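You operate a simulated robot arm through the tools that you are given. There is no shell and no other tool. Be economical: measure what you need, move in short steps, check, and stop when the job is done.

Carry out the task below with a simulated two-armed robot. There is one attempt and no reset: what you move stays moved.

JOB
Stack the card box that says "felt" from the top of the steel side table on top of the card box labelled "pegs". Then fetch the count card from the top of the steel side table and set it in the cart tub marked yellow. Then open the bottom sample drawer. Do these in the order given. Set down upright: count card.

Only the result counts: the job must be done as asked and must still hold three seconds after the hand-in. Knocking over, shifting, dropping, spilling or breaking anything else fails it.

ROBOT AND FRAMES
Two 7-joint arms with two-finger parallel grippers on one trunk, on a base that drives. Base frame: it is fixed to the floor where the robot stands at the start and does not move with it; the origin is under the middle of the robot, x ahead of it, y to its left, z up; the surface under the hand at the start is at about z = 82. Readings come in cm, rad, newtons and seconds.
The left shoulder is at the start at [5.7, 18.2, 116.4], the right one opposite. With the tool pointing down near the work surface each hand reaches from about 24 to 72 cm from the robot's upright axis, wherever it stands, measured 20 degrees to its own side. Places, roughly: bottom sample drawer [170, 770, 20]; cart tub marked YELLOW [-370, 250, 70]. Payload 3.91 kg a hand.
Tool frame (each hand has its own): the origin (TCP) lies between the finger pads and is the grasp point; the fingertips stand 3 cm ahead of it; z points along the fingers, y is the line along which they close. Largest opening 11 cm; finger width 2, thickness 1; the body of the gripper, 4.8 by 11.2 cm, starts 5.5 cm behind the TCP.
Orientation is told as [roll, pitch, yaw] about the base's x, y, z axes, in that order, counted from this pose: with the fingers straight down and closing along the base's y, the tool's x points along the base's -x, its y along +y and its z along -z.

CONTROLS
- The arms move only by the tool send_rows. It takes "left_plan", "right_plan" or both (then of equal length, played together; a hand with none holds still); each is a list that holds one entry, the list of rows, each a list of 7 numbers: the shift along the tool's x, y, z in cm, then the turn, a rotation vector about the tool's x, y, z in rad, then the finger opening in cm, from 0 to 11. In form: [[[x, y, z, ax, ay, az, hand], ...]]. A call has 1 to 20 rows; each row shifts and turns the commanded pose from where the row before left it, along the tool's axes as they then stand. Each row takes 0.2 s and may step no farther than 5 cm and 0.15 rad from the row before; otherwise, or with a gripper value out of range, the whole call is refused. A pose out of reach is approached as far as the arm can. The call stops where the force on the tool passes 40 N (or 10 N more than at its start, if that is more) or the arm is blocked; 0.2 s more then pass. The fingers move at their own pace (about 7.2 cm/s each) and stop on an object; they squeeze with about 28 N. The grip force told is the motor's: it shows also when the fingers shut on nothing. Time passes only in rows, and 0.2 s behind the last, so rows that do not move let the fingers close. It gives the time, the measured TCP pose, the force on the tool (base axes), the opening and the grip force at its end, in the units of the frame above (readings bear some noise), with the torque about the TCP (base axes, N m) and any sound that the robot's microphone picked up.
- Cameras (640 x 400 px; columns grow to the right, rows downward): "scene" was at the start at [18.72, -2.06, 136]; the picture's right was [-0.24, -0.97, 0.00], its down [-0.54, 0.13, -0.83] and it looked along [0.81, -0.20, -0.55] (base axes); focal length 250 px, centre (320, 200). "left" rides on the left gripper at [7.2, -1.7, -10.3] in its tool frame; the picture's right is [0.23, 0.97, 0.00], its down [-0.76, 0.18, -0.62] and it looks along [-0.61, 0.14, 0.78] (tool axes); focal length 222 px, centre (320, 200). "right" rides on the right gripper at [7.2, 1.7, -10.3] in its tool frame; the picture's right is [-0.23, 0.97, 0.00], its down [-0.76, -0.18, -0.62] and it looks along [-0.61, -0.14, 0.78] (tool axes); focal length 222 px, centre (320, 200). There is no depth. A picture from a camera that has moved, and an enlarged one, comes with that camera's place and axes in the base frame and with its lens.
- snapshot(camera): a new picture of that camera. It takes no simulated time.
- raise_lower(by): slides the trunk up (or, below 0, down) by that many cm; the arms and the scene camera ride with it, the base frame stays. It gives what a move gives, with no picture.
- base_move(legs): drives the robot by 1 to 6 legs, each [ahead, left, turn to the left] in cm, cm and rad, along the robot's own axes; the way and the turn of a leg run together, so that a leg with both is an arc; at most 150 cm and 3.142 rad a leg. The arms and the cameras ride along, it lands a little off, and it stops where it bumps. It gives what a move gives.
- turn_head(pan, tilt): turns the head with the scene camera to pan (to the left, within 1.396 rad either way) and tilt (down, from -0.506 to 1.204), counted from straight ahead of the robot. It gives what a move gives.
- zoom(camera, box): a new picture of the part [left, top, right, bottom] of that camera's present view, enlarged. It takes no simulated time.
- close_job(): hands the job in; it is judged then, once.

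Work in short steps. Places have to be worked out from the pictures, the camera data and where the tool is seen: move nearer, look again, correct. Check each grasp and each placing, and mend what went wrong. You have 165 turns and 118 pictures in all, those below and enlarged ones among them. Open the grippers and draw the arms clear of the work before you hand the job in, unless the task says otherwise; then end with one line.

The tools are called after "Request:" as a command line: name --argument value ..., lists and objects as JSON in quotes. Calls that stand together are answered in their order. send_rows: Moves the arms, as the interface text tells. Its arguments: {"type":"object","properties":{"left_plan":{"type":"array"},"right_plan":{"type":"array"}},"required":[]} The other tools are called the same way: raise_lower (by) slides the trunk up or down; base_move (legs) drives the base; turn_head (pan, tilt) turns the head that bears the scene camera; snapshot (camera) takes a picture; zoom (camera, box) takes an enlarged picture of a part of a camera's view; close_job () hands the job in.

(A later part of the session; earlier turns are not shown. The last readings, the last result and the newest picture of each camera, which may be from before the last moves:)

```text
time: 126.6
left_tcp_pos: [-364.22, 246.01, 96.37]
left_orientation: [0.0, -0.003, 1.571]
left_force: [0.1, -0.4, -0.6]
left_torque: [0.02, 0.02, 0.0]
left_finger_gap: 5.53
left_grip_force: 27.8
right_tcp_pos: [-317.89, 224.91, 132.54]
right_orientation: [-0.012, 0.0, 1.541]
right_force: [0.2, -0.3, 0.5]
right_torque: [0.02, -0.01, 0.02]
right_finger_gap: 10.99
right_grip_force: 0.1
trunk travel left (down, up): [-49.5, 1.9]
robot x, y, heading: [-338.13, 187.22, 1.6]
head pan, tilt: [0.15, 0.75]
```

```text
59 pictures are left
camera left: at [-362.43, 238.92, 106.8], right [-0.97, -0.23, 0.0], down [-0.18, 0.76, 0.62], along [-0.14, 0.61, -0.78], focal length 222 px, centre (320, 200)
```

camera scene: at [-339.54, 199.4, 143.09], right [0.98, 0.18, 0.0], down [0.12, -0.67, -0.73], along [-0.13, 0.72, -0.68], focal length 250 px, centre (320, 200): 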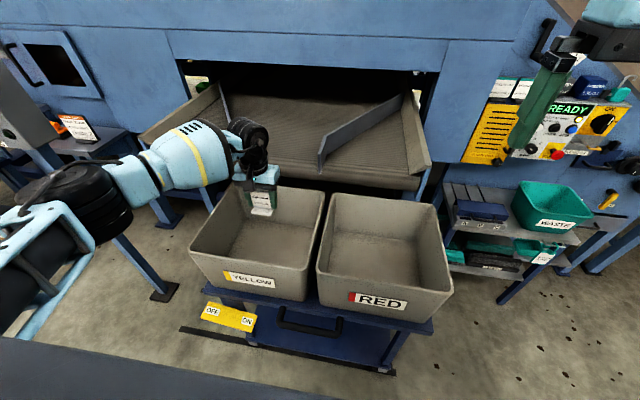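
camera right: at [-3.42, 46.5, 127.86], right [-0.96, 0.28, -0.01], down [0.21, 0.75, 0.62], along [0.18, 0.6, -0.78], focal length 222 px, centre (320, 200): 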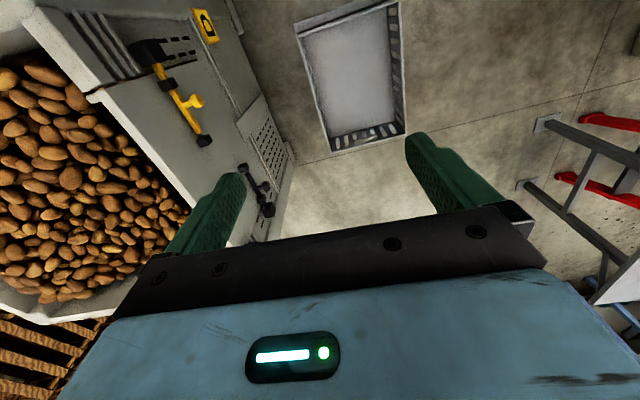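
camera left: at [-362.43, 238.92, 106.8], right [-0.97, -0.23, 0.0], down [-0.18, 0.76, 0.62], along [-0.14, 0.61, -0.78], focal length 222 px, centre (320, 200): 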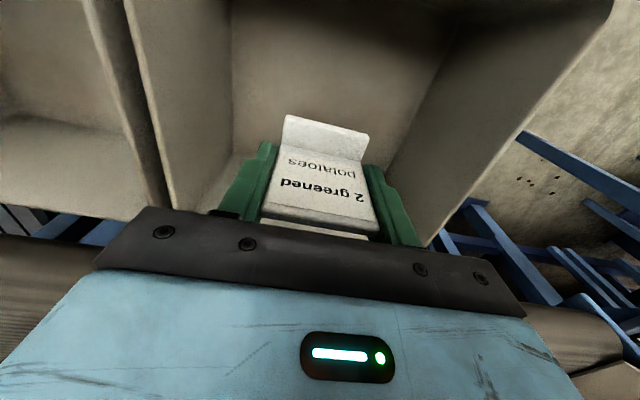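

There's good clearance. I descend further to TCP z≈79.

Request:
send_rows --left_plan '[[[0, 0, 3.5, 0, 0, 0, 4.5], [0, 0, 3.5, 0, 0, 0, 4.5], [0, 0, 3.5, 0, 0, 0, 4.5], [0, 0, 3.5, 0, 0, 0, 4.5], [0, 0, 3, 0, 0, 0, 4.5], [0, 0, 0, 0, 0, 0, 4.5]]]'

Request:
snapshot --camera "scene"

Request:
snapshot --camera "left"

```text
time: 128.0
left_tcp_pos: [-364.24, 245.92, 79.35]
left_orientation: [0.001, -0.002, 1.57]
left_force: [0.0, -0.1, -1.1]
left_torque: [-0.02, 0.01, 0.02]
left_finger_gap: 5.52
left_grip_force: 27.6
right_tcp_pos: [-317.85, 224.9, 132.52]
right_orientation: [-0.012, 0.0, 1.542]
right_force: [0.6, 0.3, -0.3]
right_torque: [0.02, -0.04, 0.02]
right_finger_gap: 11.04
right_grip_force: 0.1
trunk travel left (down, up): [-49.5, 1.9]
robot x, y, heading: [-337.92, 187.37, 1.601]
head pan, tilt: [0.15, 0.75]
```

```text
58 pictures are left
camera scene: at [-339.57, 199.41, 143.09], right [0.98, 0.18, 0.0], down [0.12, -0.67, -0.73], along [-0.13, 0.72, -0.68], focal length 250 px, centre (320, 200)
```

scene: 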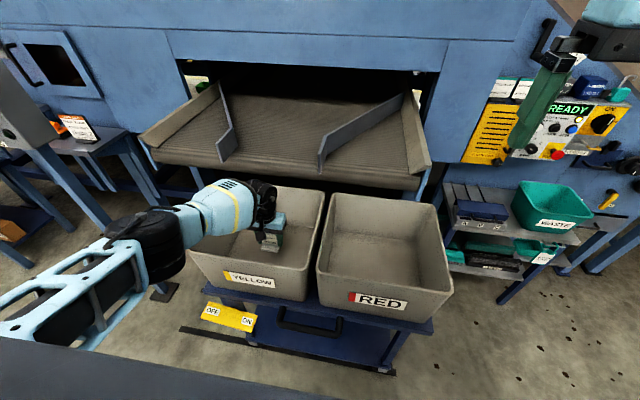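

```text
57 pictures are left
camera left: at [-362.54, 238.81, 89.69], right [-0.97, -0.23, 0.0], down [-0.18, 0.76, 0.62], along [-0.14, 0.61, -0.78], focal length 222 px, centre (320, 200)
```

left: 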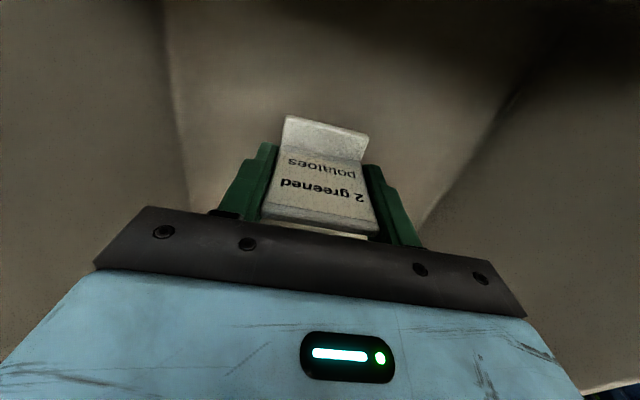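

I check the forearm clearance over the left rim.

Request:
zoom --camera "scene" --box '[130, 160, 330, 290]'

```text
3.08 times, centred on (230, 225) of scene
camera zoom: at [-339.57, 199.41, 143.09], right [0.98, 0.18, 0.0], down [0.12, -0.67, -0.73], along [-0.13, 0.72, -0.68], focal length 770 px, centre (597, 123)
```

zoom: 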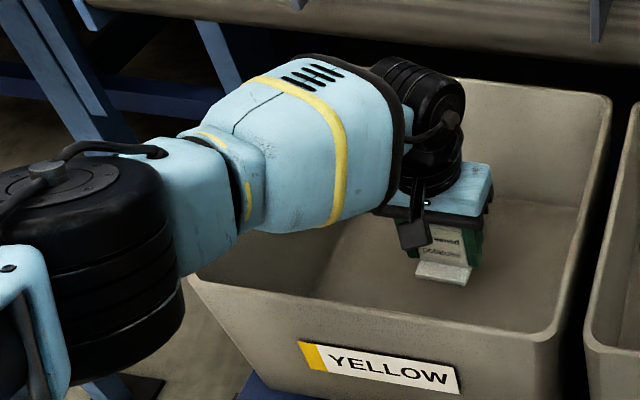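

The forearm is near the rim, because the elbow sags with the arm bent. I'll raise the hand out, back the base 8 cm and reach farther, so that the forearm slopes higher.

Request:
send_rows --left_plan '[[[0, 0, -4, 0, 0, 0, 4.5], [0, 0, -4, 0, 0, 0, 4.5], [0, 0, -4, 0, 0, 0, 4.5], [0, 0, -4, 0, 0, 0, 4.5], [0, 0, -4, 0, 0, 0, 4.5], [0, 0, -2, 0, 0, 0, 4.5]]]'

Request:
base_move --legs '[[-8, 0, 0]]'

Request:
send_rows --left_plan '[[[-4, 0, 0, 0, 0, 0, 4.5], [-4, 0, 0, 0, 0, 0, 4.5], [0, 0, 0, 0, 0, 0, 4.5]]]'

Request:
snapshot --camera "scene"

```text
time: 129.4
left_tcp_pos: [-364.42, 246.08, 101.4]
left_orientation: [0.0, -0.001, 1.57]
left_force: [-0.3, 0.4, -0.1]
left_torque: [-0.03, 0.06, 0.01]
left_finger_gap: 5.54
left_grip_force: 27.6
right_tcp_pos: [-317.81, 224.86, 132.56]
right_orientation: [-0.014, -0.001, 1.539]
right_force: [-0.6, 0.2, -0.8]
right_torque: [0.0, 0.0, 0.0]
right_finger_gap: 11.01
right_grip_force: 0.1
trunk travel left (down, up): [-49.5, 1.9]
robot x, y, heading: [-337.88, 187.37, 1.601]
head pan, tilt: [0.15, 0.75]
```

```text
time: 130.5
left_tcp_pos: [-364.16, 238.07, 101.19]
left_orientation: [0.001, 0.001, 1.572]
left_force: [-0.5, 0.4, -0.6]
left_torque: [0.04, -0.01, 0.01]
left_finger_gap: 5.56
left_grip_force: 27.8
right_tcp_pos: [-317.58, 217.11, 132.49]
right_orientation: [-0.013, 0.0, 1.54]
right_force: [-0.7, 0.2, -0.5]
right_torque: [0.02, 0.0, -0.02]
right_finger_gap: 11.0
right_grip_force: 0.1
trunk travel left (down, up): [-49.5, 1.9]
robot x, y, heading: [-337.89, 178.99, 1.598]
head pan, tilt: [0.15, 0.75]
```

```text
time: 131.3
left_tcp_pos: [-364.51, 244.77, 101.34]
left_orientation: [-0.001, -0.004, 1.571]
left_force: [-0.6, 0.3, 0.6]
left_torque: [0.06, -0.05, 0.02]
left_finger_gap: 5.54
left_grip_force: 27.8
left hand out of reach, approached as far as the arm can: row 2
right_tcp_pos: [-317.99, 216.89, 132.65]
right_orientation: [-0.014, -0.001, 1.542]
right_force: [-0.1, 0.3, 0.6]
right_torque: [0.01, -0.04, -0.02]
right_finger_gap: 11.0
right_grip_force: 0.1
trunk travel left (down, up): [-49.5, 1.9]
robot x, y, heading: [-338.11, 179.32, 1.604]
head pan, tilt: [0.15, 0.75]
```

```text
55 pictures are left
camera scene: at [-339.66, 191.41, 143.09], right [0.98, 0.18, 0.0], down [0.12, -0.67, -0.73], along [-0.13, 0.72, -0.68], focal length 250 px, centre (320, 200)
```

scene: 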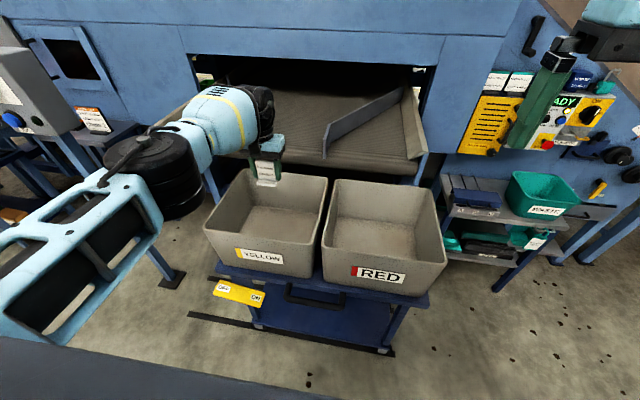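

Near the reach limit, which straightens the arm. I descend to z≈79 and inspect the clearance.

Request:
send_rows --left_plan '[[[0, 0, 3.7, 0, 0, 0, 4.5], [0, 0, 3.7, 0, 0, 0, 4.5], [0, 0, 3.7, 0, 0, 0, 4.5], [0, 0, 3.7, 0, 0, 0, 4.5], [-0.5, 0, 3.7, 0, 0, 0, 4.5], [-0.7, 0, 3.5, 0, 0, 0, 4.5], [0, 0, 0, 0, 0, 0, 4.5]]]'

Request:
zoom --camera "scene" --box '[60, 100, 340, 290]'

```text
time: 132.9
left_tcp_pos: [-364.0, 243.33, 90.09]
left_orientation: [0.0, 0.0, 1.571]
left_force: [-0.6, -0.4, 0.1]
left_torque: [0.0, 0.05, 0.02]
left_finger_gap: 5.54
left_grip_force: 28.2
left hand out of reach, approached as far as the arm can: row 1, 2, 3, 4, 5, 6
right_tcp_pos: [-317.73, 217.07, 132.53]
right_orientation: [-0.011, 0.0, 1.54]
right_force: [-0.5, -0.3, 1.4]
right_torque: [0.04, 0.02, -0.03]
right_finger_gap: 11.02
right_grip_force: 0.0
trunk travel left (down, up): [-49.5, 1.9]
robot x, y, heading: [-337.73, 179.41, 1.597]
head pan, tilt: [0.15, 0.75]
```

```text
2.11 times, centred on (200, 195) of scene
camera zoom: at [-339.33, 191.46, 143.08], right [0.98, 0.18, 0.0], down [0.12, -0.67, -0.73], along [-0.13, 0.72, -0.68], focal length 527 px, centre (573, 210)
```

zoom: 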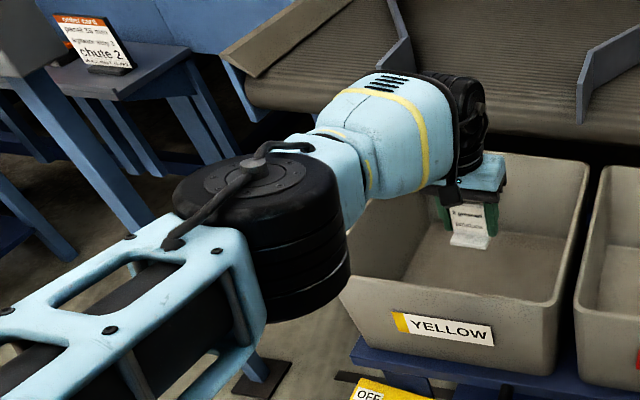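

The estimates show the arm is nearly fully stretched at the bottom anyway with the base at y≈189, and then the forearm slopes upward. I raise the hand, return the base forward, and set the right hand's camera to watch the forearm–rim gap from the side.

Request:
send_rows --left_plan '[[[1, 0, -4, 0, 0, 0, 4.5], [1, 0, -4, 0, 0, 0, 4.5], [1, 0, -4, 0, 0, 0, 4.5], [0, 0, 0, 0, 0, 0, 4.5]]]'

Request:
raise_lower --by 1.8

Request:
base_move --legs '[[9.5, 0, 0]]'

Request:
send_rows --right_plan '[[[2, 0, 3, 0, 0, -0.15, 5], [2, 0, 3, 0, 0, -0.15, 5], [2, 0, 3, 0, 0, -0.15, 5], [0, 0, 3, 0, 0, -0.15, 5], [0, 0, 3, 0, 0, -0.15, 5], [0, 0, 3, 0, 0, -0.15, 5], [0, 0, 0, 0, 0, -0.15, 5], [0, 0, 0, 0, 0, -0.15, 5], [0, 0, 0, 0, 0, 0, 5]]]'

Request:
snapshot --camera "right"

```text
time: 133.9
left_tcp_pos: [-364.13, 240.11, 102.21]
left_orientation: [0.0, 0.001, 1.571]
left_force: [0.5, -0.3, -1.2]
left_torque: [0.01, 0.01, 0.01]
left_finger_gap: 5.56
left_grip_force: 27.7
right_tcp_pos: [-317.64, 216.96, 132.34]
right_orientation: [-0.012, 0.002, 1.541]
right_force: [0.3, 0.1, -0.6]
right_torque: [0.02, 0.02, -0.01]
right_finger_gap: 10.99
right_grip_force: 0.1
trunk travel left (down, up): [-49.5, 1.9]
robot x, y, heading: [-337.6, 179.85, 1.601]
head pan, tilt: [0.15, 0.75]
```

```text
time: 134.5
left_tcp_pos: [-364.12, 240.24, 103.93]
left_orientation: [-0.001, 0.002, 1.571]
left_force: [0.9, 0.8, -0.5]
left_torque: [0.02, 0.0, 0.01]
left_finger_gap: 5.53
left_grip_force: 27.9
right_tcp_pos: [-317.62, 217.03, 134.24]
right_orientation: [-0.012, 0.003, 1.54]
right_force: [0.2, -0.2, -0.7]
right_torque: [0.02, 0.0, -0.01]
right_finger_gap: 10.98
right_grip_force: 0.1
trunk travel left (down, up): [-51.3, 0.1]
robot x, y, heading: [-337.94, 179.78, 1.597]
head pan, tilt: [0.15, 0.75]
```

```text
time: 135.6
left_tcp_pos: [-364.19, 249.6, 104.07]
left_orientation: [-0.001, -0.002, 1.57]
left_force: [-0.3, 0.5, -0.3]
left_torque: [-0.02, -0.02, -0.02]
left_finger_gap: 5.51
left_grip_force: 28.0
right_tcp_pos: [-317.9, 226.41, 134.35]
right_orientation: [-0.012, 0.0, 1.541]
right_force: [-0.7, 0.8, 0.2]
right_torque: [-0.01, 0.01, 0.0]
right_finger_gap: 10.98
right_grip_force: 0.1
trunk travel left (down, up): [-51.3, 0.1]
robot x, y, heading: [-338.02, 189.3, 1.595]
head pan, tilt: [0.15, 0.75]
```

```text
time: 137.6
left_tcp_pos: [-364.29, 249.68, 103.97]
left_orientation: [-0.003, -0.001, 1.569]
left_force: [-0.2, -0.5, -0.8]
left_torque: [0.01, -0.01, 0.01]
left_finger_gap: 5.53
left_grip_force: 27.9
right_tcp_pos: [-316.88, 220.43, 116.44]
right_orientation: [-0.005, 0.01, 2.74]
right_force: [0.1, -0.4, -0.4]
right_torque: [-0.02, -0.01, 0.0]
right_finger_gap: 5.01
right_grip_force: 0.0
trunk travel left (down, up): [-51.3, 0.1]
robot x, y, heading: [-337.99, 189.12, 1.601]
head pan, tilt: [0.15, 0.75]
```

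```text
53 pictures are left
camera right: at [-311.17, 216.06, 126.84], right [-0.59, -0.81, -0.01], down [-0.64, 0.46, 0.62], along [-0.49, 0.37, -0.79], focal length 222 px, centre (320, 200)
```

right: 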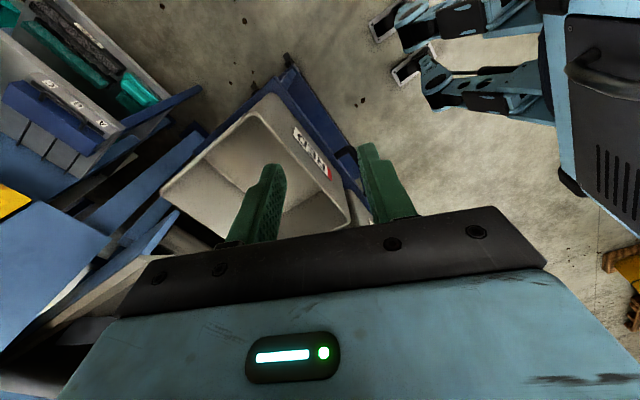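

The gripper itself blocks the sideways view, so that camera is no use here. I descend with the left arm and judge from the scene camera, with force and blocking as guards.

Request:
send_rows --left_plan '[[[2.6, 0, 0, 0, 0, 0, 4.5], [0, 0, 4, 0, 0, 0, 4.5], [0, 0, 4, 0, 0, 0, 4.5], [0, 0, 4, 0, 0, 0, 4.5], [0, 0, 4, 0, 0, 0, 4.5], [0, 0, 4, 0, 0, 0, 4.5], [0, 0, 4, 0, 0, 0, 4.5], [0, 0, 0, 0, 0, 0, 4.5]]]'

Request:
zoom --camera "scene" --box '[130, 160, 330, 290]'

```text
time: 139.4
left_tcp_pos: [-364.44, 247.06, 80.31]
left_orientation: [-0.002, -0.004, 1.57]
left_force: [0.4, 0.9, -0.1]
left_torque: [-0.03, -0.03, 0.02]
left_finger_gap: 5.55
left_grip_force: 28.0
right_tcp_pos: [-317.0, 220.36, 116.38]
right_orientation: [-0.005, 0.01, 2.738]
right_force: [0.3, 0.2, -0.7]
right_torque: [0.01, -0.02, -0.02]
right_finger_gap: 5.0
right_grip_force: 0.0
trunk travel left (down, up): [-51.3, 0.1]
robot x, y, heading: [-338.49, 189.03, 1.593]
head pan, tilt: [0.15, 0.75]
```

```text
3.08 times, centred on (230, 225) of scene
camera zoom: at [-339.58, 198.26, 144.86], right [0.98, 0.18, 0.0], down [0.12, -0.67, -0.73], along [-0.13, 0.72, -0.68], focal length 770 px, centre (597, 123)
```

zoom: 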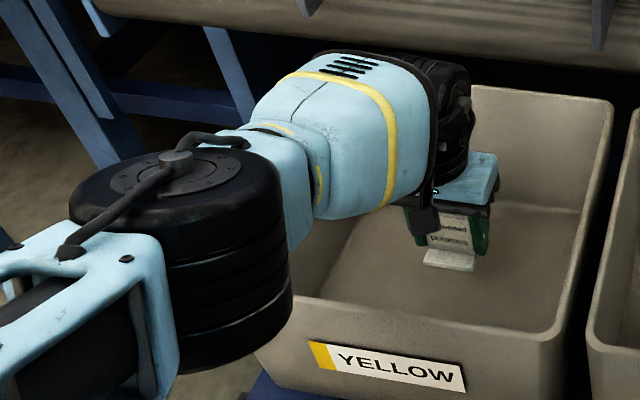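

The elbow now rides higher (≈100+ at its underside), giving enough clearance. I continue down gently.

Request:
send_rows --left_plan '[[[0, 0, 1.5, 0, 0, 0, 4.5], [0, 0, 1.5, 0, 0, 0, 4.5], [0, 0, 1.5, 0, 0, 0, 4.5], [0, 0, 0, 0, 0, 0, 4.5]]]'

Request:
zoom --camera "scene" --box '[130, 160, 330, 290]'

Request:
snapshot --camera "left"

```text
time: 140.4
left_tcp_pos: [-363.66, 245.97, 77.85]
left_orientation: [0.001, 0.001, 1.569]
left_force: [0.5, -0.3, 0.3]
left_torque: [0.0, 0.03, 0.0]
left_finger_gap: 5.53
left_grip_force: 27.8
left hand out of reach, approached as far as the arm can: row 1, 3
right_tcp_pos: [-317.04, 220.36, 116.33]
right_orientation: [-0.004, 0.01, 2.738]
right_force: [-0.5, 0.0, 0.2]
right_torque: [0.01, -0.01, 0.04]
right_finger_gap: 5.0
right_grip_force: 0.0
trunk travel left (down, up): [-51.3, 0.1]
robot x, y, heading: [-337.86, 189.31, 1.599]
head pan, tilt: [0.15, 0.75]
```

```text
3.08 times, centred on (230, 225) of scene
camera zoom: at [-339.52, 198.31, 144.86], right [0.98, 0.18, 0.0], down [0.12, -0.67, -0.73], along [-0.13, 0.72, -0.68], focal length 770 px, centre (597, 123)
```

zoom: 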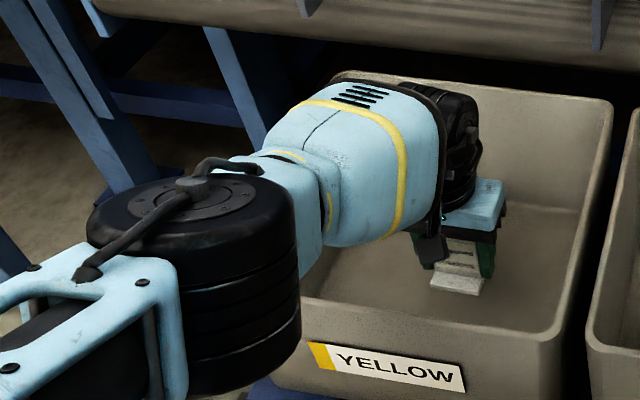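

```text
50 pictures are left
camera left: at [-361.78, 238.82, 88.07], right [-0.97, -0.23, 0.0], down [-0.18, 0.76, 0.62], along [-0.14, 0.61, -0.78], focal length 222 px, centre (320, 200)
```

left: 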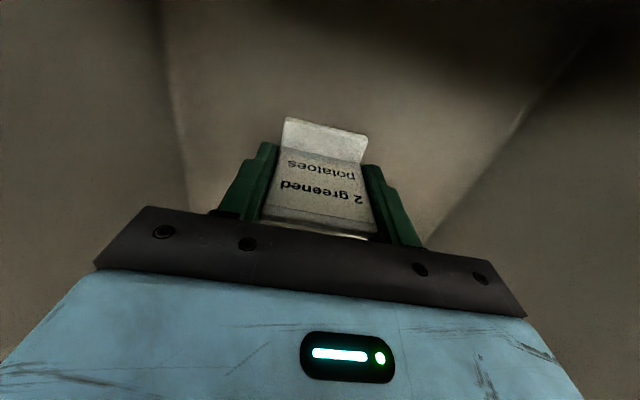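

At the arm's limit; lowering the trunk moves the whole arm rigidly down. I lower 3 cm, then check the force.

Request:
raise_lower --by -3

Request:
zoom --camera "scene" --box '[130, 160, 330, 290]'

```text
time: 141.2
left_tcp_pos: [-363.51, 245.87, 74.78]
left_orientation: [-0.001, -0.003, 1.568]
left_force: [0.0, -0.8, -0.4]
left_torque: [0.02, 0.0, -0.01]
left_finger_gap: 5.53
left_grip_force: 28.4
right_tcp_pos: [-316.95, 220.42, 113.4]
right_orientation: [-0.005, 0.011, 2.739]
right_force: [0.2, -0.4, 0.7]
right_torque: [0.0, -0.02, -0.05]
right_finger_gap: 5.0
right_grip_force: 0.0
trunk travel left (down, up): [-48.3, 3.1]
robot x, y, heading: [-337.81, 189.04, 1.601]
head pan, tilt: [0.15, 0.75]
```

```text
3.08 times, centred on (230, 225) of scene
camera zoom: at [-339.59, 202.41, 141.73], right [0.98, 0.18, 0.0], down [0.12, -0.67, -0.73], along [-0.13, 0.72, -0.68], focal length 770 px, centre (597, 123)
```

zoom: 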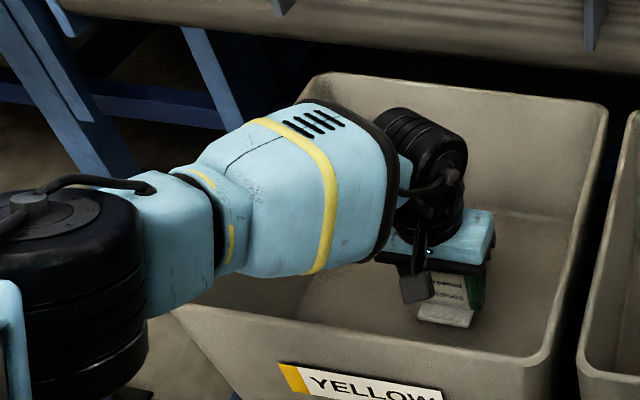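

No contact force yet (card bottom ≈70.5). I lower 1.5 cm more.

Request:
raise_lower --by -1.5

Request:
zoom --camera "scene" --box '[130, 160, 330, 290]'

```text
time: 141.8
left_tcp_pos: [-363.6, 245.86, 73.33]
left_orientation: [0.001, -0.003, 1.571]
left_force: [0.4, 0.0, -1.5]
left_torque: [0.0, 0.04, 0.0]
left_finger_gap: 5.54
left_grip_force: 28.5
right_tcp_pos: [-317.02, 220.55, 111.96]
right_orientation: [-0.005, 0.011, 2.739]
right_force: [-0.7, -0.5, 0.8]
right_torque: [0.02, 0.0, -0.01]
right_finger_gap: 5.03
right_grip_force: 0.1
trunk travel left (down, up): [-46.8, 4.6]
robot x, y, heading: [-338.07, 188.6, 1.596]
head pan, tilt: [0.15, 0.75]
```

```text
3.08 times, centred on (230, 225) of scene
camera zoom: at [-339.66, 204.05, 139.91], right [0.98, 0.18, 0.0], down [0.12, -0.67, -0.73], along [-0.13, 0.72, -0.68], focal length 770 px, centre (597, 123)
```

zoom: 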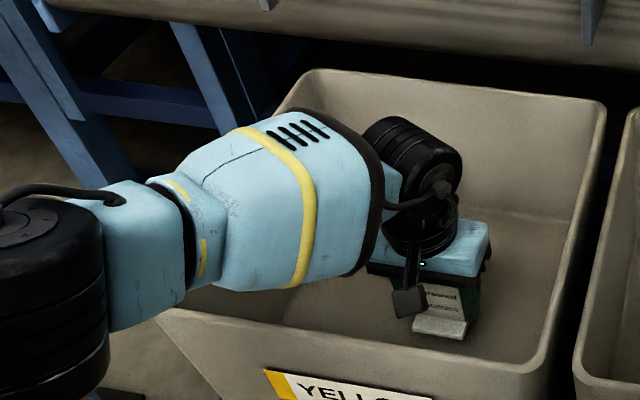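

Still free. I go down with the arm in 0.4 cm steps.

Request:
send_rows --left_plan '[[[0, 0, 0.4, 0, 0, 0, 4.5], [0, 0, 0.4, 0, 0, 0, 4.5], [0, 0, 0.4, 0, 0, 0, 4.5], [0, 0, 0, 0, 0, 0, 4.5]]]'

```text
time: 142.8
left_tcp_pos: [-363.41, 245.97, 72.03]
left_orientation: [0.001, 0.001, 1.57]
left_force: [0.3, -0.4, -0.3]
left_torque: [0.01, 0.05, -0.01]
left_finger_gap: 5.54
left_grip_force: 28.0
right_tcp_pos: [-316.97, 220.51, 111.71]
right_orientation: [-0.003, 0.011, 2.738]
right_force: [0.6, -0.3, 0.5]
right_torque: [-0.03, -0.02, -0.04]
right_finger_gap: 5.01
right_grip_force: 0.2
trunk travel left (down, up): [-46.8, 4.6]
robot x, y, heading: [-338.13, 189.23, 1.601]
head pan, tilt: [0.15, 0.75]
```

Request:
send_rows --left_plan '[[[0, 0, 0.4, 0, 0, 0, 4.5], [0, 0, 0.4, 0, 0, 0, 4.5], [0, 0, 0, 0, 0, 0, 4.5]]]'

Request:
zoom --camera "scene" --box '[130, 160, 330, 290]'

Request:
snapshot --camera "left"

```text
time: 143.6
left_tcp_pos: [-363.42, 245.97, 71.55]
left_orientation: [-0.002, -0.008, 1.57]
left_force: [0.8, -0.9, 22.2]
left_torque: [0.02, 0.06, 0.02]
left_finger_gap: 5.57
left_grip_force: 28.0
right_tcp_pos: [-316.97, 220.41, 111.85]
right_orientation: [-0.005, 0.012, 2.739]
right_force: [0.0, 0.3, 0.3]
right_torque: [0.01, 0.0, 0.01]
right_finger_gap: 5.01
right_grip_force: 0.0
trunk travel left (down, up): [-46.8, 4.6]
robot x, y, heading: [-338.25, 189.08, 1.6]
head pan, tilt: [0.15, 0.75]
```

```text
3.08 times, centred on (230, 225) of scene
camera zoom: at [-339.59, 203.89, 139.96], right [0.98, 0.18, 0.0], down [0.12, -0.67, -0.73], along [-0.13, 0.72, -0.68], focal length 770 px, centre (597, 123)
```

zoom: 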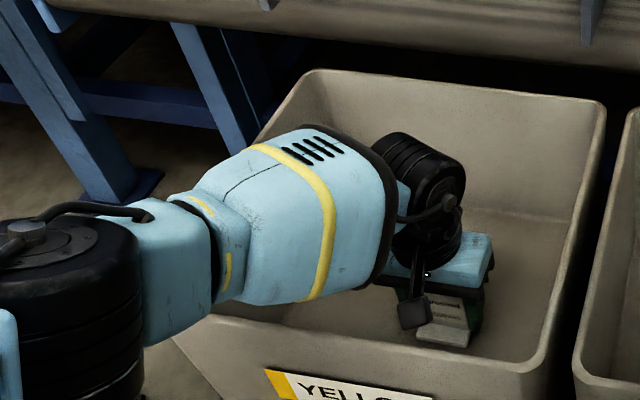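

```text
46 pictures are left
camera left: at [-361.7, 238.74, 81.79], right [-0.97, -0.23, 0.0], down [-0.18, 0.76, 0.63], along [-0.14, 0.61, -0.78], focal length 222 px, centre (320, 200)
```

left: 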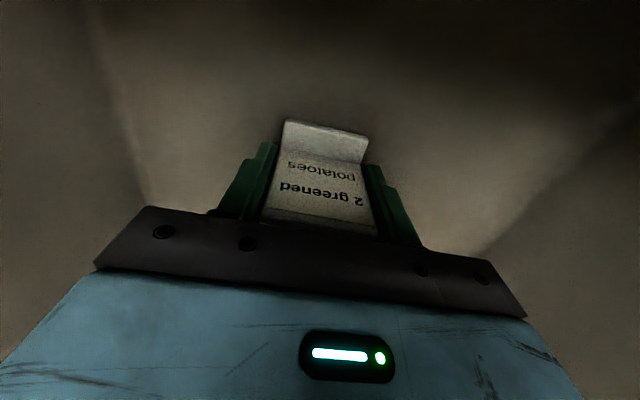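

Upward force of 22 N: the card is on the tub floor (bottom ≈67.3). I ease up 0.15 cm and open the fingers.

Request:
send_rows --left_plan '[[[0, 0, -0.15, 0, 0, 0, 4.5], [0, 0, 0, 0, 0, 0, 5.5], [0, 0, 0, 0, 0, 0, 6.5], [0, 0, 0, 0, 0, 0, 8], [0, 0, 0, 0, 0, 0, 9.5], [0, 0, 0, 0, 0, 0, 9.5]]]'

Request:
snapshot --camera "left"

```text
time: 145.0
left_tcp_pos: [-363.58, 245.84, 71.31]
left_orientation: [0.001, 0.0, 1.569]
left_force: [0.3, -0.6, -0.8]
left_torque: [-0.01, 0.03, 0.0]
left_finger_gap: 9.49
left_grip_force: 0.0
right_tcp_pos: [-316.94, 220.49, 111.71]
right_orientation: [-0.005, 0.01, 2.739]
right_force: [-0.1, 0.1, -0.1]
right_torque: [0.01, 0.01, -0.01]
right_finger_gap: 5.01
right_grip_force: 0.0
trunk travel left (down, up): [-46.8, 4.6]
robot x, y, heading: [-337.78, 188.91, 1.599]
head pan, tilt: [0.15, 0.75]
```

```text
45 pictures are left
camera left: at [-361.82, 238.7, 81.66], right [-0.97, -0.23, 0.0], down [-0.18, 0.76, 0.62], along [-0.14, 0.61, -0.78], focal length 222 px, centre (320, 200)
```

left: 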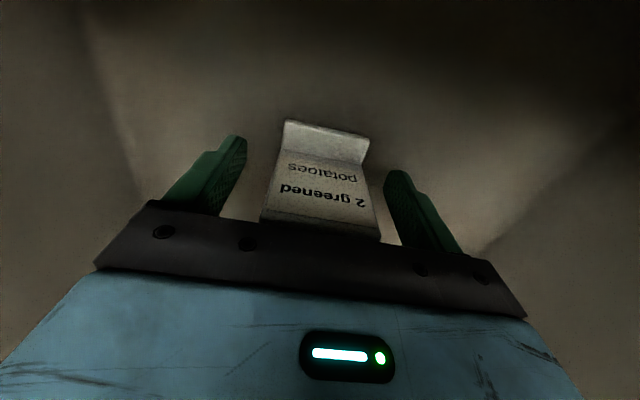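

The card stands free. I rise straight up.

Request:
send_rows --left_plan '[[[0, 0, -1, 0, 0, 0, 9.5], [0, 0, -2.5, 0, 0, 0, 9.5], [0, 0, -4, 0, 0, 0, 9.5], [0, 0, -4, 0, 0, 0, 9.5], [0, 0, -4, 0, 0, 0, 9.5], [0, 0, -4, 0, 0, 0, 9.5], [0, 0, -4, 0, 0, 0, 9.5], [0, 0, -4, 0, 0, 0, 9.5], [4, 0, -2, 0, 0, 0, 9.5], [4.5, 0, -1, 0, 0, 0, 9.5], [4.5, 0, -1, 0, 0, 0, 9.5], [4.5, 0, -1, 0, 0, 0, 9.5]]]'

Request:
snapshot --camera "scene"

```text
time: 147.6
left_tcp_pos: [-363.83, 228.3, 103.73]
left_orientation: [-0.001, -0.002, 1.571]
left_force: [0.7, -0.3, 0.1]
left_torque: [0.02, -0.02, 0.01]
left_finger_gap: 9.5
left_grip_force: 0.1
right_tcp_pos: [-317.02, 220.54, 111.78]
right_orientation: [-0.006, 0.011, 2.739]
right_force: [0.4, 0.3, 0.8]
right_torque: [-0.02, 0.02, -0.03]
right_finger_gap: 5.01
right_grip_force: 0.1
trunk travel left (down, up): [-46.8, 4.6]
robot x, y, heading: [-338.16, 188.97, 1.598]
head pan, tilt: [0.15, 0.75]
```

```text
44 pictures are left
camera scene: at [-339.7, 203.99, 139.92], right [0.98, 0.18, 0.0], down [0.12, -0.67, -0.73], along [-0.13, 0.72, -0.68], focal length 250 px, centre (320, 200)
```

scene: 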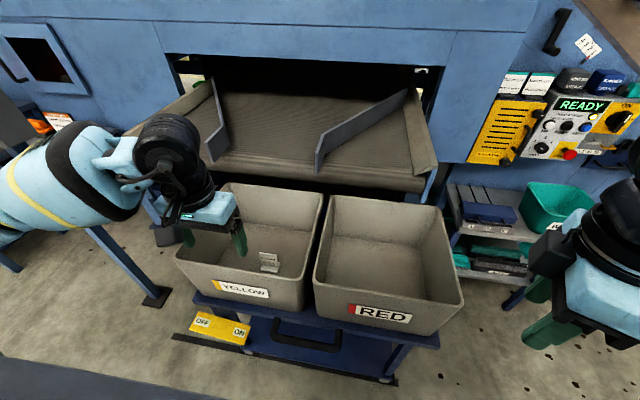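

The card stands upright in the YELLOW tub. Next I withdraw and drive back along the corridor toward the sample drawers.

Request:
raise_lower --by 4.5

Request:
base_move --legs '[[-12, 0, 0], [0, 0, -1.6], [45, 0, 0], [100, 52, 0], [145, 6, 0]]'

Request:
turn_head --pan 0.5 --tilt 0.25

Request:
snapshot --camera "scene"

```text
time: 148.5
left_tcp_pos: [-363.66, 228.45, 108.37]
left_orientation: [0.001, 0.003, 1.568]
left_force: [-0.6, 0.0, -0.2]
left_torque: [-0.02, -0.01, 0.04]
left_finger_gap: 9.53
left_grip_force: 0.0
right_tcp_pos: [-316.92, 220.58, 116.2]
right_orientation: [-0.002, 0.011, 2.739]
right_force: [0.1, -0.4, -0.3]
right_torque: [-0.02, 0.03, 0.04]
right_finger_gap: 5.01
right_grip_force: 0.1
trunk travel left (down, up): [-51.3, 0.1]
robot x, y, heading: [-338.07, 189.1, 1.596]
head pan, tilt: [0.15, 0.75]
```

```text
time: 168.1
left_tcp_pos: [-10.26, 265.83, 108.44]
left_orientation: [0.001, -0.003, -0.002]
left_force: [-0.5, 0.3, 0.1]
left_torque: [0.02, 0.01, 0.02]
left_finger_gap: 9.49
left_grip_force: 0.1
right_tcp_pos: [-18.25, 219.23, 116.41]
right_orientation: [-0.004, 0.013, 1.168]
right_force: [-0.1, -0.5, 0.1]
right_torque: [0.05, -0.01, 0.02]
right_finger_gap: 5.01
right_grip_force: 0.1
trunk travel left (down, up): [-51.3, 0.1]
robot x, y, heading: [-49.85, 240.24, 0.025]
head pan, tilt: [0.15, 0.75]
```

```text
time: 169.0
left_tcp_pos: [-10.33, 265.88, 108.41]
left_orientation: [0.0, 0.0, 0.0]
left_force: [-0.8, 0.1, 0.0]
left_torque: [-0.02, 0.01, -0.01]
left_finger_gap: 9.47
left_grip_force: 0.1
right_tcp_pos: [-18.14, 219.14, 116.44]
right_orientation: [-0.005, 0.01, 1.169]
right_force: [0.0, 0.2, -0.7]
right_torque: [0.04, 0.02, -0.02]
right_finger_gap: 5.02
right_grip_force: 0.0
trunk travel left (down, up): [-51.3, 0.1]
robot x, y, heading: [-49.47, 240.65, 0.03]
head pan, tilt: [0.499, 0.25]
```

```text
43 pictures are left
camera scene: at [-40.59, 245.05, 149.36], right [0.5, -0.86, 0.0], down [-0.21, -0.12, -0.97], along [0.84, 0.49, -0.25], focal length 250 px, centre (320, 200)
```

scene: 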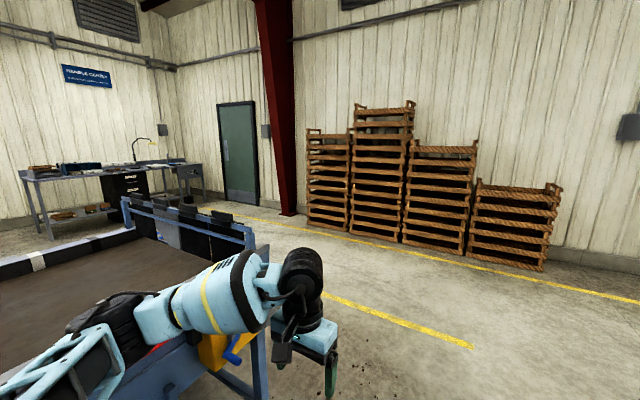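

The bench with the black drawer cabinet is visible against the far wall. I drive around the conveyor's end and toward it.

Request:
base_move --legs '[[150, -8, 0], [60, 0, 0], [0, 0, 1.54], [150, 0, 0]]'

Request:
turn_head --pan 0.0 --tilt 0.4

Request:
snapshot --camera "scene"

```text
refused: leg 1 is longer than a leg can be; nothing moved
```

```text
time: 169.9
left_tcp_pos: [-10.51, 265.89, 108.39]
left_orientation: [-0.001, -0.001, -0.001]
left_force: [0.2, 0.2, -0.7]
left_torque: [-0.01, 0.02, -0.02]
left_finger_gap: 9.53
left_grip_force: 0.1
right_tcp_pos: [-18.08, 219.22, 116.29]
right_orientation: [-0.004, 0.01, 1.168]
right_force: [-0.6, 0.2, 0.5]
right_torque: [-0.03, 0.04, 0.01]
right_finger_gap: 5.03
right_grip_force: 0.0
trunk travel left (down, up): [-51.3, 0.1]
robot x, y, heading: [-49.36, 240.0, 0.026]
head pan, tilt: [0.0, 0.4]
```

```text
42 pictures are left
camera scene: at [-39.4, 240.63, 147.97], right [0.03, -1.0, 0.0], down [-0.39, -0.01, -0.92], along [0.92, 0.03, -0.39], focal length 250 px, centre (320, 200)
```

scene: 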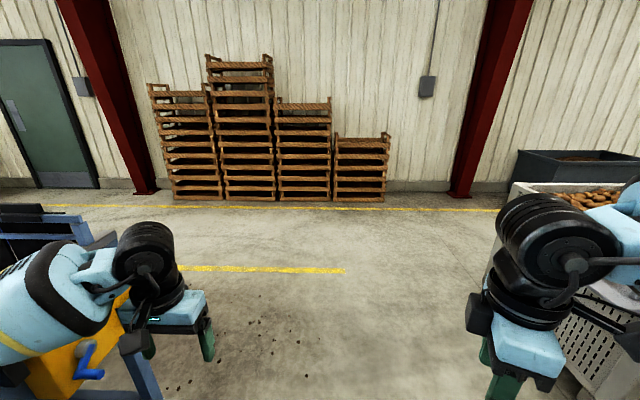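

The way ahead is clear. I resend with shorter legs.

Request:
base_move --legs '[[145, -8, 0], [65, 0, 0], [0, 0, 1.54], [148, 0, 0]]'

Request:
snapshot --camera "scene"

```text
time: 191.0
left_tcp_pos: [139.68, 423.66, 108.32]
left_orientation: [-0.001, -0.002, 1.533]
left_force: [-0.3, -0.9, 0.8]
left_torque: [-0.01, 0.0, 0.04]
left_finger_gap: 9.49
left_grip_force: 0.0
right_tcp_pos: [186.2, 414.24, 116.31]
right_orientation: [-0.004, 0.011, 2.704]
right_force: [1.2, -0.3, 0.5]
right_torque: [-0.02, 0.03, -0.02]
right_finger_gap: 5.01
right_grip_force: 0.0
trunk travel left (down, up): [-51.3, 0.1]
robot x, y, heading: [163.81, 383.67, 1.565]
head pan, tilt: [0.0, 0.4]
```

```text
41 pictures are left
camera scene: at [164.03, 393.87, 147.97], right [1.0, -0.01, 0.0], down [0.0, -0.39, -0.92], along [0.01, 0.92, -0.39], focal length 250 px, centre (320, 200)
```

scene: 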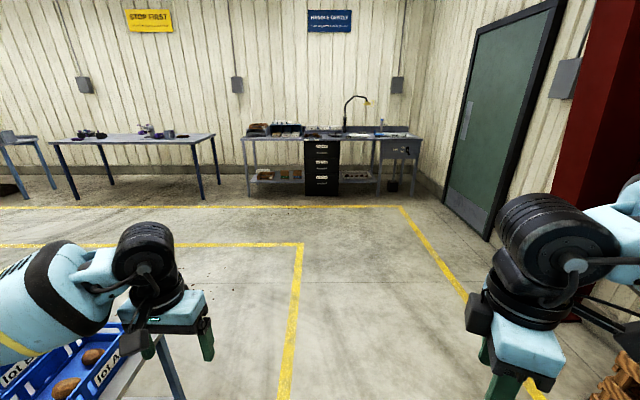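

The cabinet is straight ahead. I zoom on it.

Request:
zoom --camera "scene" --box '[240, 110, 430, 210]'

```text
3.37 times, centred on (335, 160) of scene
camera zoom: at [164.03, 393.87, 147.97], right [1.0, -0.01, 0.0], down [0.0, -0.39, -0.92], along [0.01, 0.92, -0.39], focal length 843 px, centre (270, 335)
```

zoom: 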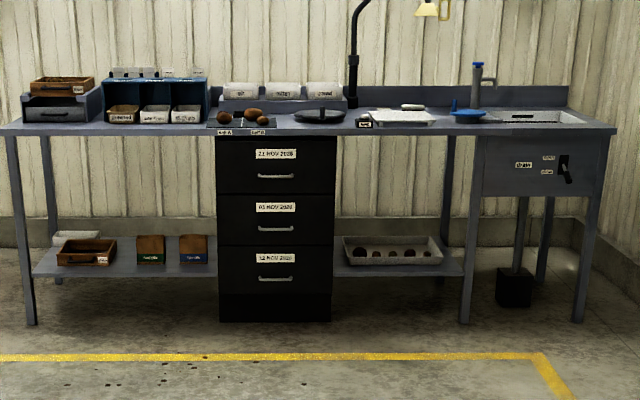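

Three drawers; the bottom one's handle is at about (170,757,20.6). I drive closer, to around (150,655).

Request:
base_move --legs '[[140, 0, 0], [130, 12, 0]]'

Request:
turn_head --pan -0.2 --tilt 0.85

Request:
snapshot --camera "scene"

```text
time: 204.1
left_tcp_pos: [127.69, 692.91, 108.44]
left_orientation: [-0.001, -0.003, 1.541]
left_force: [0.3, 0.6, 0.5]
left_torque: [0.01, 0.02, -0.04]
left_finger_gap: 9.49
left_grip_force: 0.0
right_tcp_pos: [174.1, 683.83, 116.31]
right_orientation: [-0.004, 0.011, 2.712]
right_force: [-0.5, 0.8, -0.4]
right_torque: [-0.02, -0.01, 0.03]
right_finger_gap: 5.01
right_grip_force: 0.1
trunk travel left (down, up): [-51.3, 0.1]
robot x, y, heading: [152.23, 653.11, 1.569]
head pan, tilt: [0.0, 0.4]
```

```text
time: 205.0
left_tcp_pos: [127.59, 692.97, 108.34]
left_orientation: [0.002, -0.001, 1.54]
left_force: [0.2, 0.2, -0.6]
left_torque: [0.0, -0.03, 0.03]
left_finger_gap: 9.48
left_grip_force: 0.0
right_tcp_pos: [174.07, 683.84, 116.39]
right_orientation: [-0.004, 0.01, 2.711]
right_force: [-0.4, 0.0, 0.6]
right_torque: [0.03, -0.03, 0.02]
right_finger_gap: 5.01
right_grip_force: 0.1
trunk travel left (down, up): [-51.3, 0.1]
robot x, y, heading: [151.99, 653.05, 1.573]
head pan, tilt: [-0.201, 0.85]
```

```text
39 pictures are left
camera scene: at [153.7, 661.76, 144.06], right [0.98, -0.2, 0.0], down [-0.15, -0.74, -0.66], along [0.13, 0.65, -0.75], focal length 250 px, centre (320, 200)
```

scene: 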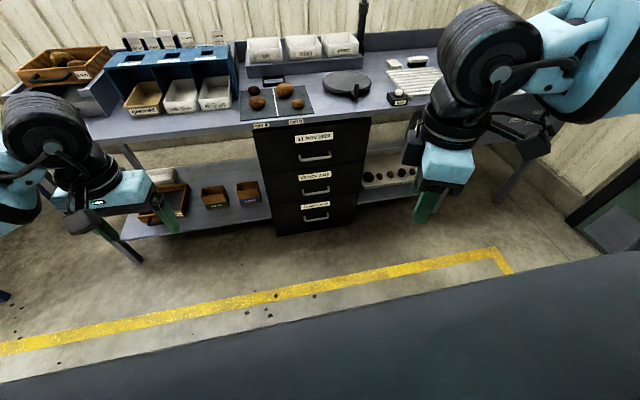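

I zoom on the drawer cabinet to measure the bottom handle.

Request:
zoom --camera "scene" --box '[245, 115, 385, 245]'

```text
3.08 times, centred on (315, 180) of scene
camera zoom: at [153.7, 661.76, 144.06], right [0.98, -0.2, 0.0], down [-0.15, -0.74, -0.66], along [0.13, 0.65, -0.75], focal length 770 px, centre (335, 262)
```

zoom: 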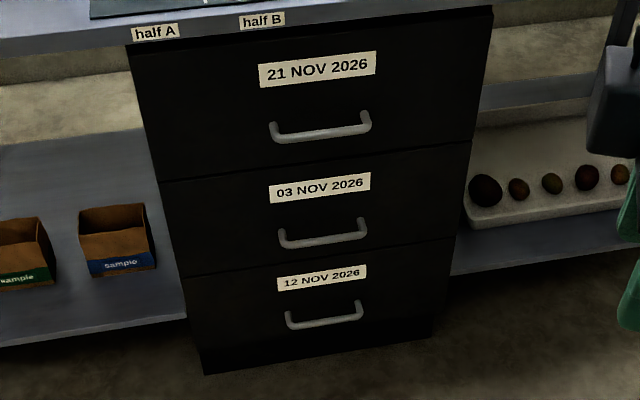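

Bottom handle: bar at x 163–178, y≈755.7, z≈17–18, standoff ~4.3 cm from the face (y=760). I turn the right hand in free air to point forward with the fingers closing vertically.

Request:
send_rows --right_plan '[[[0, 0, 0, 0, 0, -0.143, 5], [0, 0, 0, 0, 0, -0.143, 5], [0, 0, 0, 0, 0, -0.143, 5], [0, 0, 0, 0.15, 0, 0, 5], [0, 0, 0, 0.15, 0, 0, 5], [0, 0, 0, 0.15, 0, 0, 5], [0, 0, 0, 0.15, 0, 0, 5], [0, 0, 0, 0.15, 0, 0, 5], [0, 0, 0, 0.15, 0, 0, 5], [0, 0, 0, 0.15, 0, 0, 5], [0, 0, 0, 0.15, 0, 0, 5], [0, 0, 0, 0.15, 0, 0, 5], [0, 0, 0, 0.15, 0, 0, 5], [0, 0, 0, 0, 0, 0, 5]]]'

```text
time: 208.0
left_tcp_pos: [127.64, 693.0, 108.41]
left_orientation: [0.001, 0.001, 1.541]
left_force: [-0.1, -0.3, 0.3]
left_torque: [-0.01, -0.01, -0.02]
left_finger_gap: 9.48
left_grip_force: 0.1
right_tcp_pos: [165.17, 694.91, 124.79]
right_orientation: [-1.492, 0.011, 3.141]
right_force: [-0.3, -0.1, -0.3]
right_torque: [0.02, 0.02, -0.01]
right_finger_gap: 5.01
right_grip_force: 0.0
right hand out of reach, approached as far as the arm can: row 1, 2, 3, 4, 5, 6, 7, 8, 9, 10, 11, 12, 13
trunk travel left (down, up): [-51.3, 0.1]
robot x, y, heading: [152.47, 653.2, 1.57]
head pan, tilt: [-0.201, 0.85]
```

The orientation is reached. I lower the trunk in two stages.

Request:
raise_lower --by -25

Request:
raise_lower --by -25

Request:
turn_head --pan -0.2 --tilt 0.7

Request:
snapshot --camera "scene"

```text
time: 210.6
left_tcp_pos: [127.64, 693.02, 83.31]
left_orientation: [0.0, -0.001, 1.541]
left_force: [0.4, -0.6, -0.6]
left_torque: [0.02, 0.01, 0.01]
left_finger_gap: 9.52
left_grip_force: 0.0
right_tcp_pos: [165.05, 697.73, 80.04]
right_orientation: [-1.007, 0.01, -3.137]
right_force: [-0.5, 0.1, -0.4]
right_torque: [0.02, -0.01, 0.0]
right_finger_gap: 5.02
right_grip_force: 0.1
trunk travel left (down, up): [-26.3, 25.1]
robot x, y, heading: [152.47, 652.95, 1.571]
head pan, tilt: [-0.201, 0.85]
```

```text
time: 213.2
left_tcp_pos: [127.68, 693.78, 58.75]
left_orientation: [-0.001, 0.018, 1.542]
left_force: [-0.4, 0.2, 0.3]
left_torque: [0.0, 0.02, 0.0]
left_finger_gap: 9.51
left_grip_force: 0.1
right_tcp_pos: [165.09, 699.6, 47.67]
right_orientation: [-0.799, 0.009, -3.135]
right_force: [-0.3, 0.8, 0.0]
right_torque: [0.0, 0.03, -0.02]
right_finger_gap: 5.0
right_grip_force: 0.1
trunk travel left (down, up): [-1.3, 50.1]
robot x, y, heading: [152.51, 653.33, 1.572]
head pan, tilt: [-0.201, 0.85]
```

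```text
time: 213.9
left_tcp_pos: [127.73, 693.77, 58.76]
left_orientation: [0.0, 0.018, 1.54]
left_force: [0.1, 0.1, 0.1]
left_torque: [0.03, 0.0, -0.01]
left_finger_gap: 9.5
left_grip_force: 0.0
right_tcp_pos: [165.0, 699.57, 47.65]
right_orientation: [-0.799, 0.01, -3.135]
right_force: [-1.4, -0.6, 0.0]
right_torque: [0.0, 0.0, -0.01]
right_finger_gap: 5.01
right_grip_force: 0.1
trunk travel left (down, up): [-1.3, 50.1]
robot x, y, heading: [151.99, 652.77, 1.569]
head pan, tilt: [-0.201, 0.7]
```

```text
37 pictures are left
camera scene: at [153.83, 685.86, 90.75], right [0.98, -0.2, 0.0], down [-0.13, -0.63, -0.76], along [0.15, 0.75, -0.64], focal length 250 px, centre (320, 200)
```

scene: 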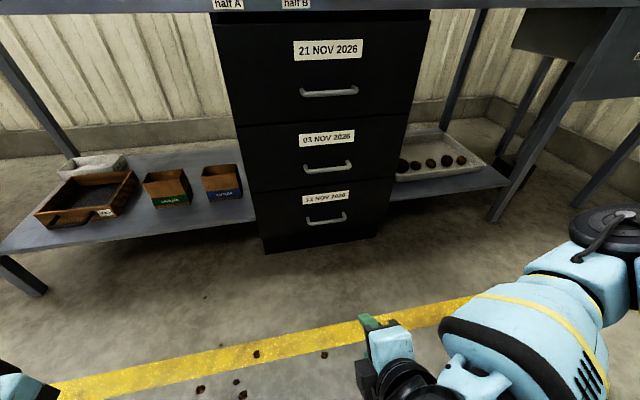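

The torso leans forward when low, and the hand tilt has dropped to ~0.8 rad. I move the hand forward and down, then tilt it back to about horizontal.

Request:
send_rows --right_plan '[[[1.12, 0.2, 4.1, 0, 0, 0, 5], [1.12, 0.2, 4.1, 0, 0, 0, 5], [1.12, 0.2, 4.1, 0, 0, 0, 5], [1.12, 0.2, 4.1, 0, 0, 0, 5], [1.12, 0.2, 4.1, 0, 0, 0, 5], [0, 0, 0, 0.13, 0, 0, 5], [0, 0, 0, 0.13, 0, 0, 5], [0, 0, 0, 0.13, 0, 0, 5], [0, 0, 0, 0.13, 0, 0, 5], [0, 0, 0, 0.13, 0, 0, 5], [0, 0, 0, 0, 0, 0, 5]]]'

Request:
snapshot --camera "scene"

```text
time: 216.3
left_tcp_pos: [127.66, 693.82, 58.72]
left_orientation: [-0.001, 0.018, 1.542]
left_force: [-0.5, 0.1, -0.2]
left_torque: [0.01, 0.01, 0.01]
left_finger_gap: 9.5
left_grip_force: 0.0
right_tcp_pos: [169.57, 714.65, 38.99]
right_orientation: [-0.792, 0.014, 3.137]
right_force: [0.7, 0.4, 1.4]
right_torque: [0.0, 0.0, -0.02]
right_finger_gap: 5.03
right_grip_force: 0.0
right hand out of reach, approached as far as the arm can: row 1, 2, 3, 4, 5, 6, 7, 8, 9, 10
trunk travel left (down, up): [-1.3, 50.1]
robot x, y, heading: [152.36, 652.97, 1.575]
head pan, tilt: [-0.201, 0.7]
```

```text
36 pictures are left
camera scene: at [153.83, 685.86, 90.76], right [0.98, -0.2, 0.0], down [-0.13, -0.63, -0.76], along [0.15, 0.75, -0.64], focal length 250 px, centre (320, 200)
```

scene: 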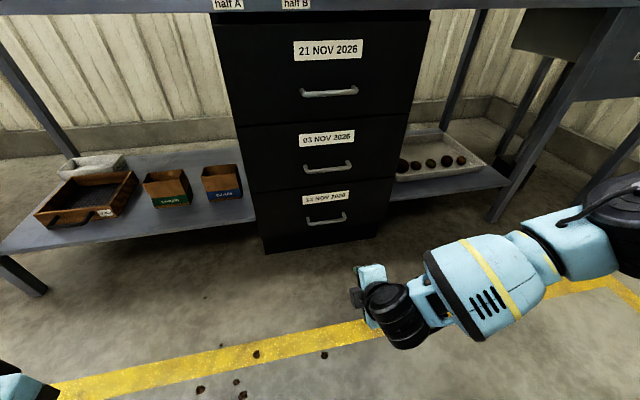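

This posture can't be made horizontal. Better plan: hook the bar from above with closed fingers (yaw 0, ~0.4 rad forward tilt, which clears the middle handle) and pull by driving back. I reorient the hand.

Request:
send_rows --right_plan '[[[0, 0, 0, -0.132, 0, 0, 3], [0, 0, 0, -0.132, 0, 0, 3], [0, 0, 0, -0.132, 0, 0, 0], [0, 0, 0, -0.132, 0, 0, 0], [0, 0, 0, -0.132, 0, 0, 0], [0, 0, 0, -0.132, 0, 0, 0], [0, 0, 0, 0, 0, 0.1425, 0], [0, 0, 0, 0, 0, 0.1425, 0], [0, 0, 0, 0, 0, 0.1425, 0], [0, 0, 0, 0, 0, 0.1425, 0], [0, 0, 0, 0, 0, 0.1425, 0], [0, 0, 0, 0, 0, 0.1425, 0], [0, 0, 0, 0, 0, 0.1425, 0], [0, 0, 0, 0, 0, 0.1425, 0], [0, 0, 0, 0, 0, 0.1425, 0], [0, 0, 0, 0, 0, 0.1425, 0], [0, 0, 0, 0, 0, 0.1425, 0], [0, 0, 0, 0, -0.133, 0, 0], [0, 0, 0, 0, -0.133, 0, 0], [0, 0, 0, 0, -0.133, 0, 0]]]'

Request:
snapshot --camera "scene"

```text
time: 220.5
left_tcp_pos: [127.69, 693.72, 58.74]
left_orientation: [-0.002, 0.017, 1.542]
left_force: [-0.3, -0.1, 0.0]
left_torque: [0.03, 0.01, 0.01]
left_finger_gap: 9.54
left_grip_force: 0.1
right_tcp_pos: [172.41, 698.29, 37.53]
right_orientation: [-0.014, -0.404, 1.576]
right_force: [0.3, 0.3, 1.2]
right_torque: [0.0, 0.0, 0.0]
right_finger_gap: 0.0
right_grip_force: 27.4
right hand out of reach, approached as far as the arm can: row 3, 4, 5, 6
trunk travel left (down, up): [-1.3, 50.1]
robot x, y, heading: [152.64, 653.2, 1.574]
head pan, tilt: [-0.201, 0.7]
```

```text
35 pictures are left
camera scene: at [153.83, 685.86, 90.76], right [0.98, -0.2, 0.0], down [-0.13, -0.63, -0.76], along [0.15, 0.75, -0.64], focal length 250 px, centre (320, 200)
```

scene: 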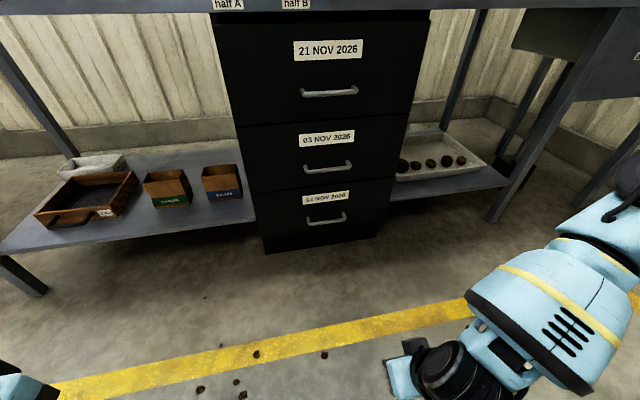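

Now I test the reach low and forward: to about rel 60 cm, z≈23.5.

Request:
send_rows --right_plan '[[[-1.66, 0.36, 3.76, 0, 0, 0, 0], [-1.66, 0.36, 3.76, 0, 0, 0, 0], [-1.66, 0.36, 3.76, 0, 0, 0, 0], [-1.66, 0.36, 3.76, 0, 0, 0, 0], [-1.66, 0.36, 3.76, 0, 0, 0, 0], [0, 0, 0, 0, 0, 0, 0]]]'

Request:
zoom --camera "scene" --box '[200, 80, 440, 280]'

```text
time: 221.9
left_tcp_pos: [127.63, 693.75, 58.66]
left_orientation: [-0.002, 0.017, 1.542]
left_force: [0.4, 0.3, -0.2]
left_torque: [-0.01, 0.01, -0.01]
left_finger_gap: 9.52
left_grip_force: 0.1
right_tcp_pos: [172.19, 712.44, 24.79]
right_orientation: [-0.012, -0.401, 1.579]
right_force: [-0.3, -1.1, -1.2]
right_torque: [-0.01, -0.03, 0.01]
right_finger_gap: 0.01
right_grip_force: 28.0
right hand out of reach, approached as far as the arm can: row 5
trunk travel left (down, up): [-1.3, 50.1]
robot x, y, heading: [151.84, 653.19, 1.572]
head pan, tilt: [-0.201, 0.7]
```

```text
2.00 times, centred on (320, 180) of scene
camera zoom: at [153.83, 685.86, 90.76], right [0.98, -0.2, 0.0], down [-0.13, -0.63, -0.76], along [0.15, 0.75, -0.64], focal length 500 px, centre (320, 240)
```

zoom: 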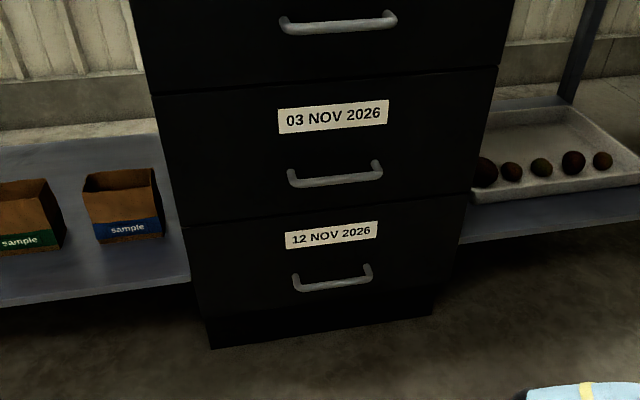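

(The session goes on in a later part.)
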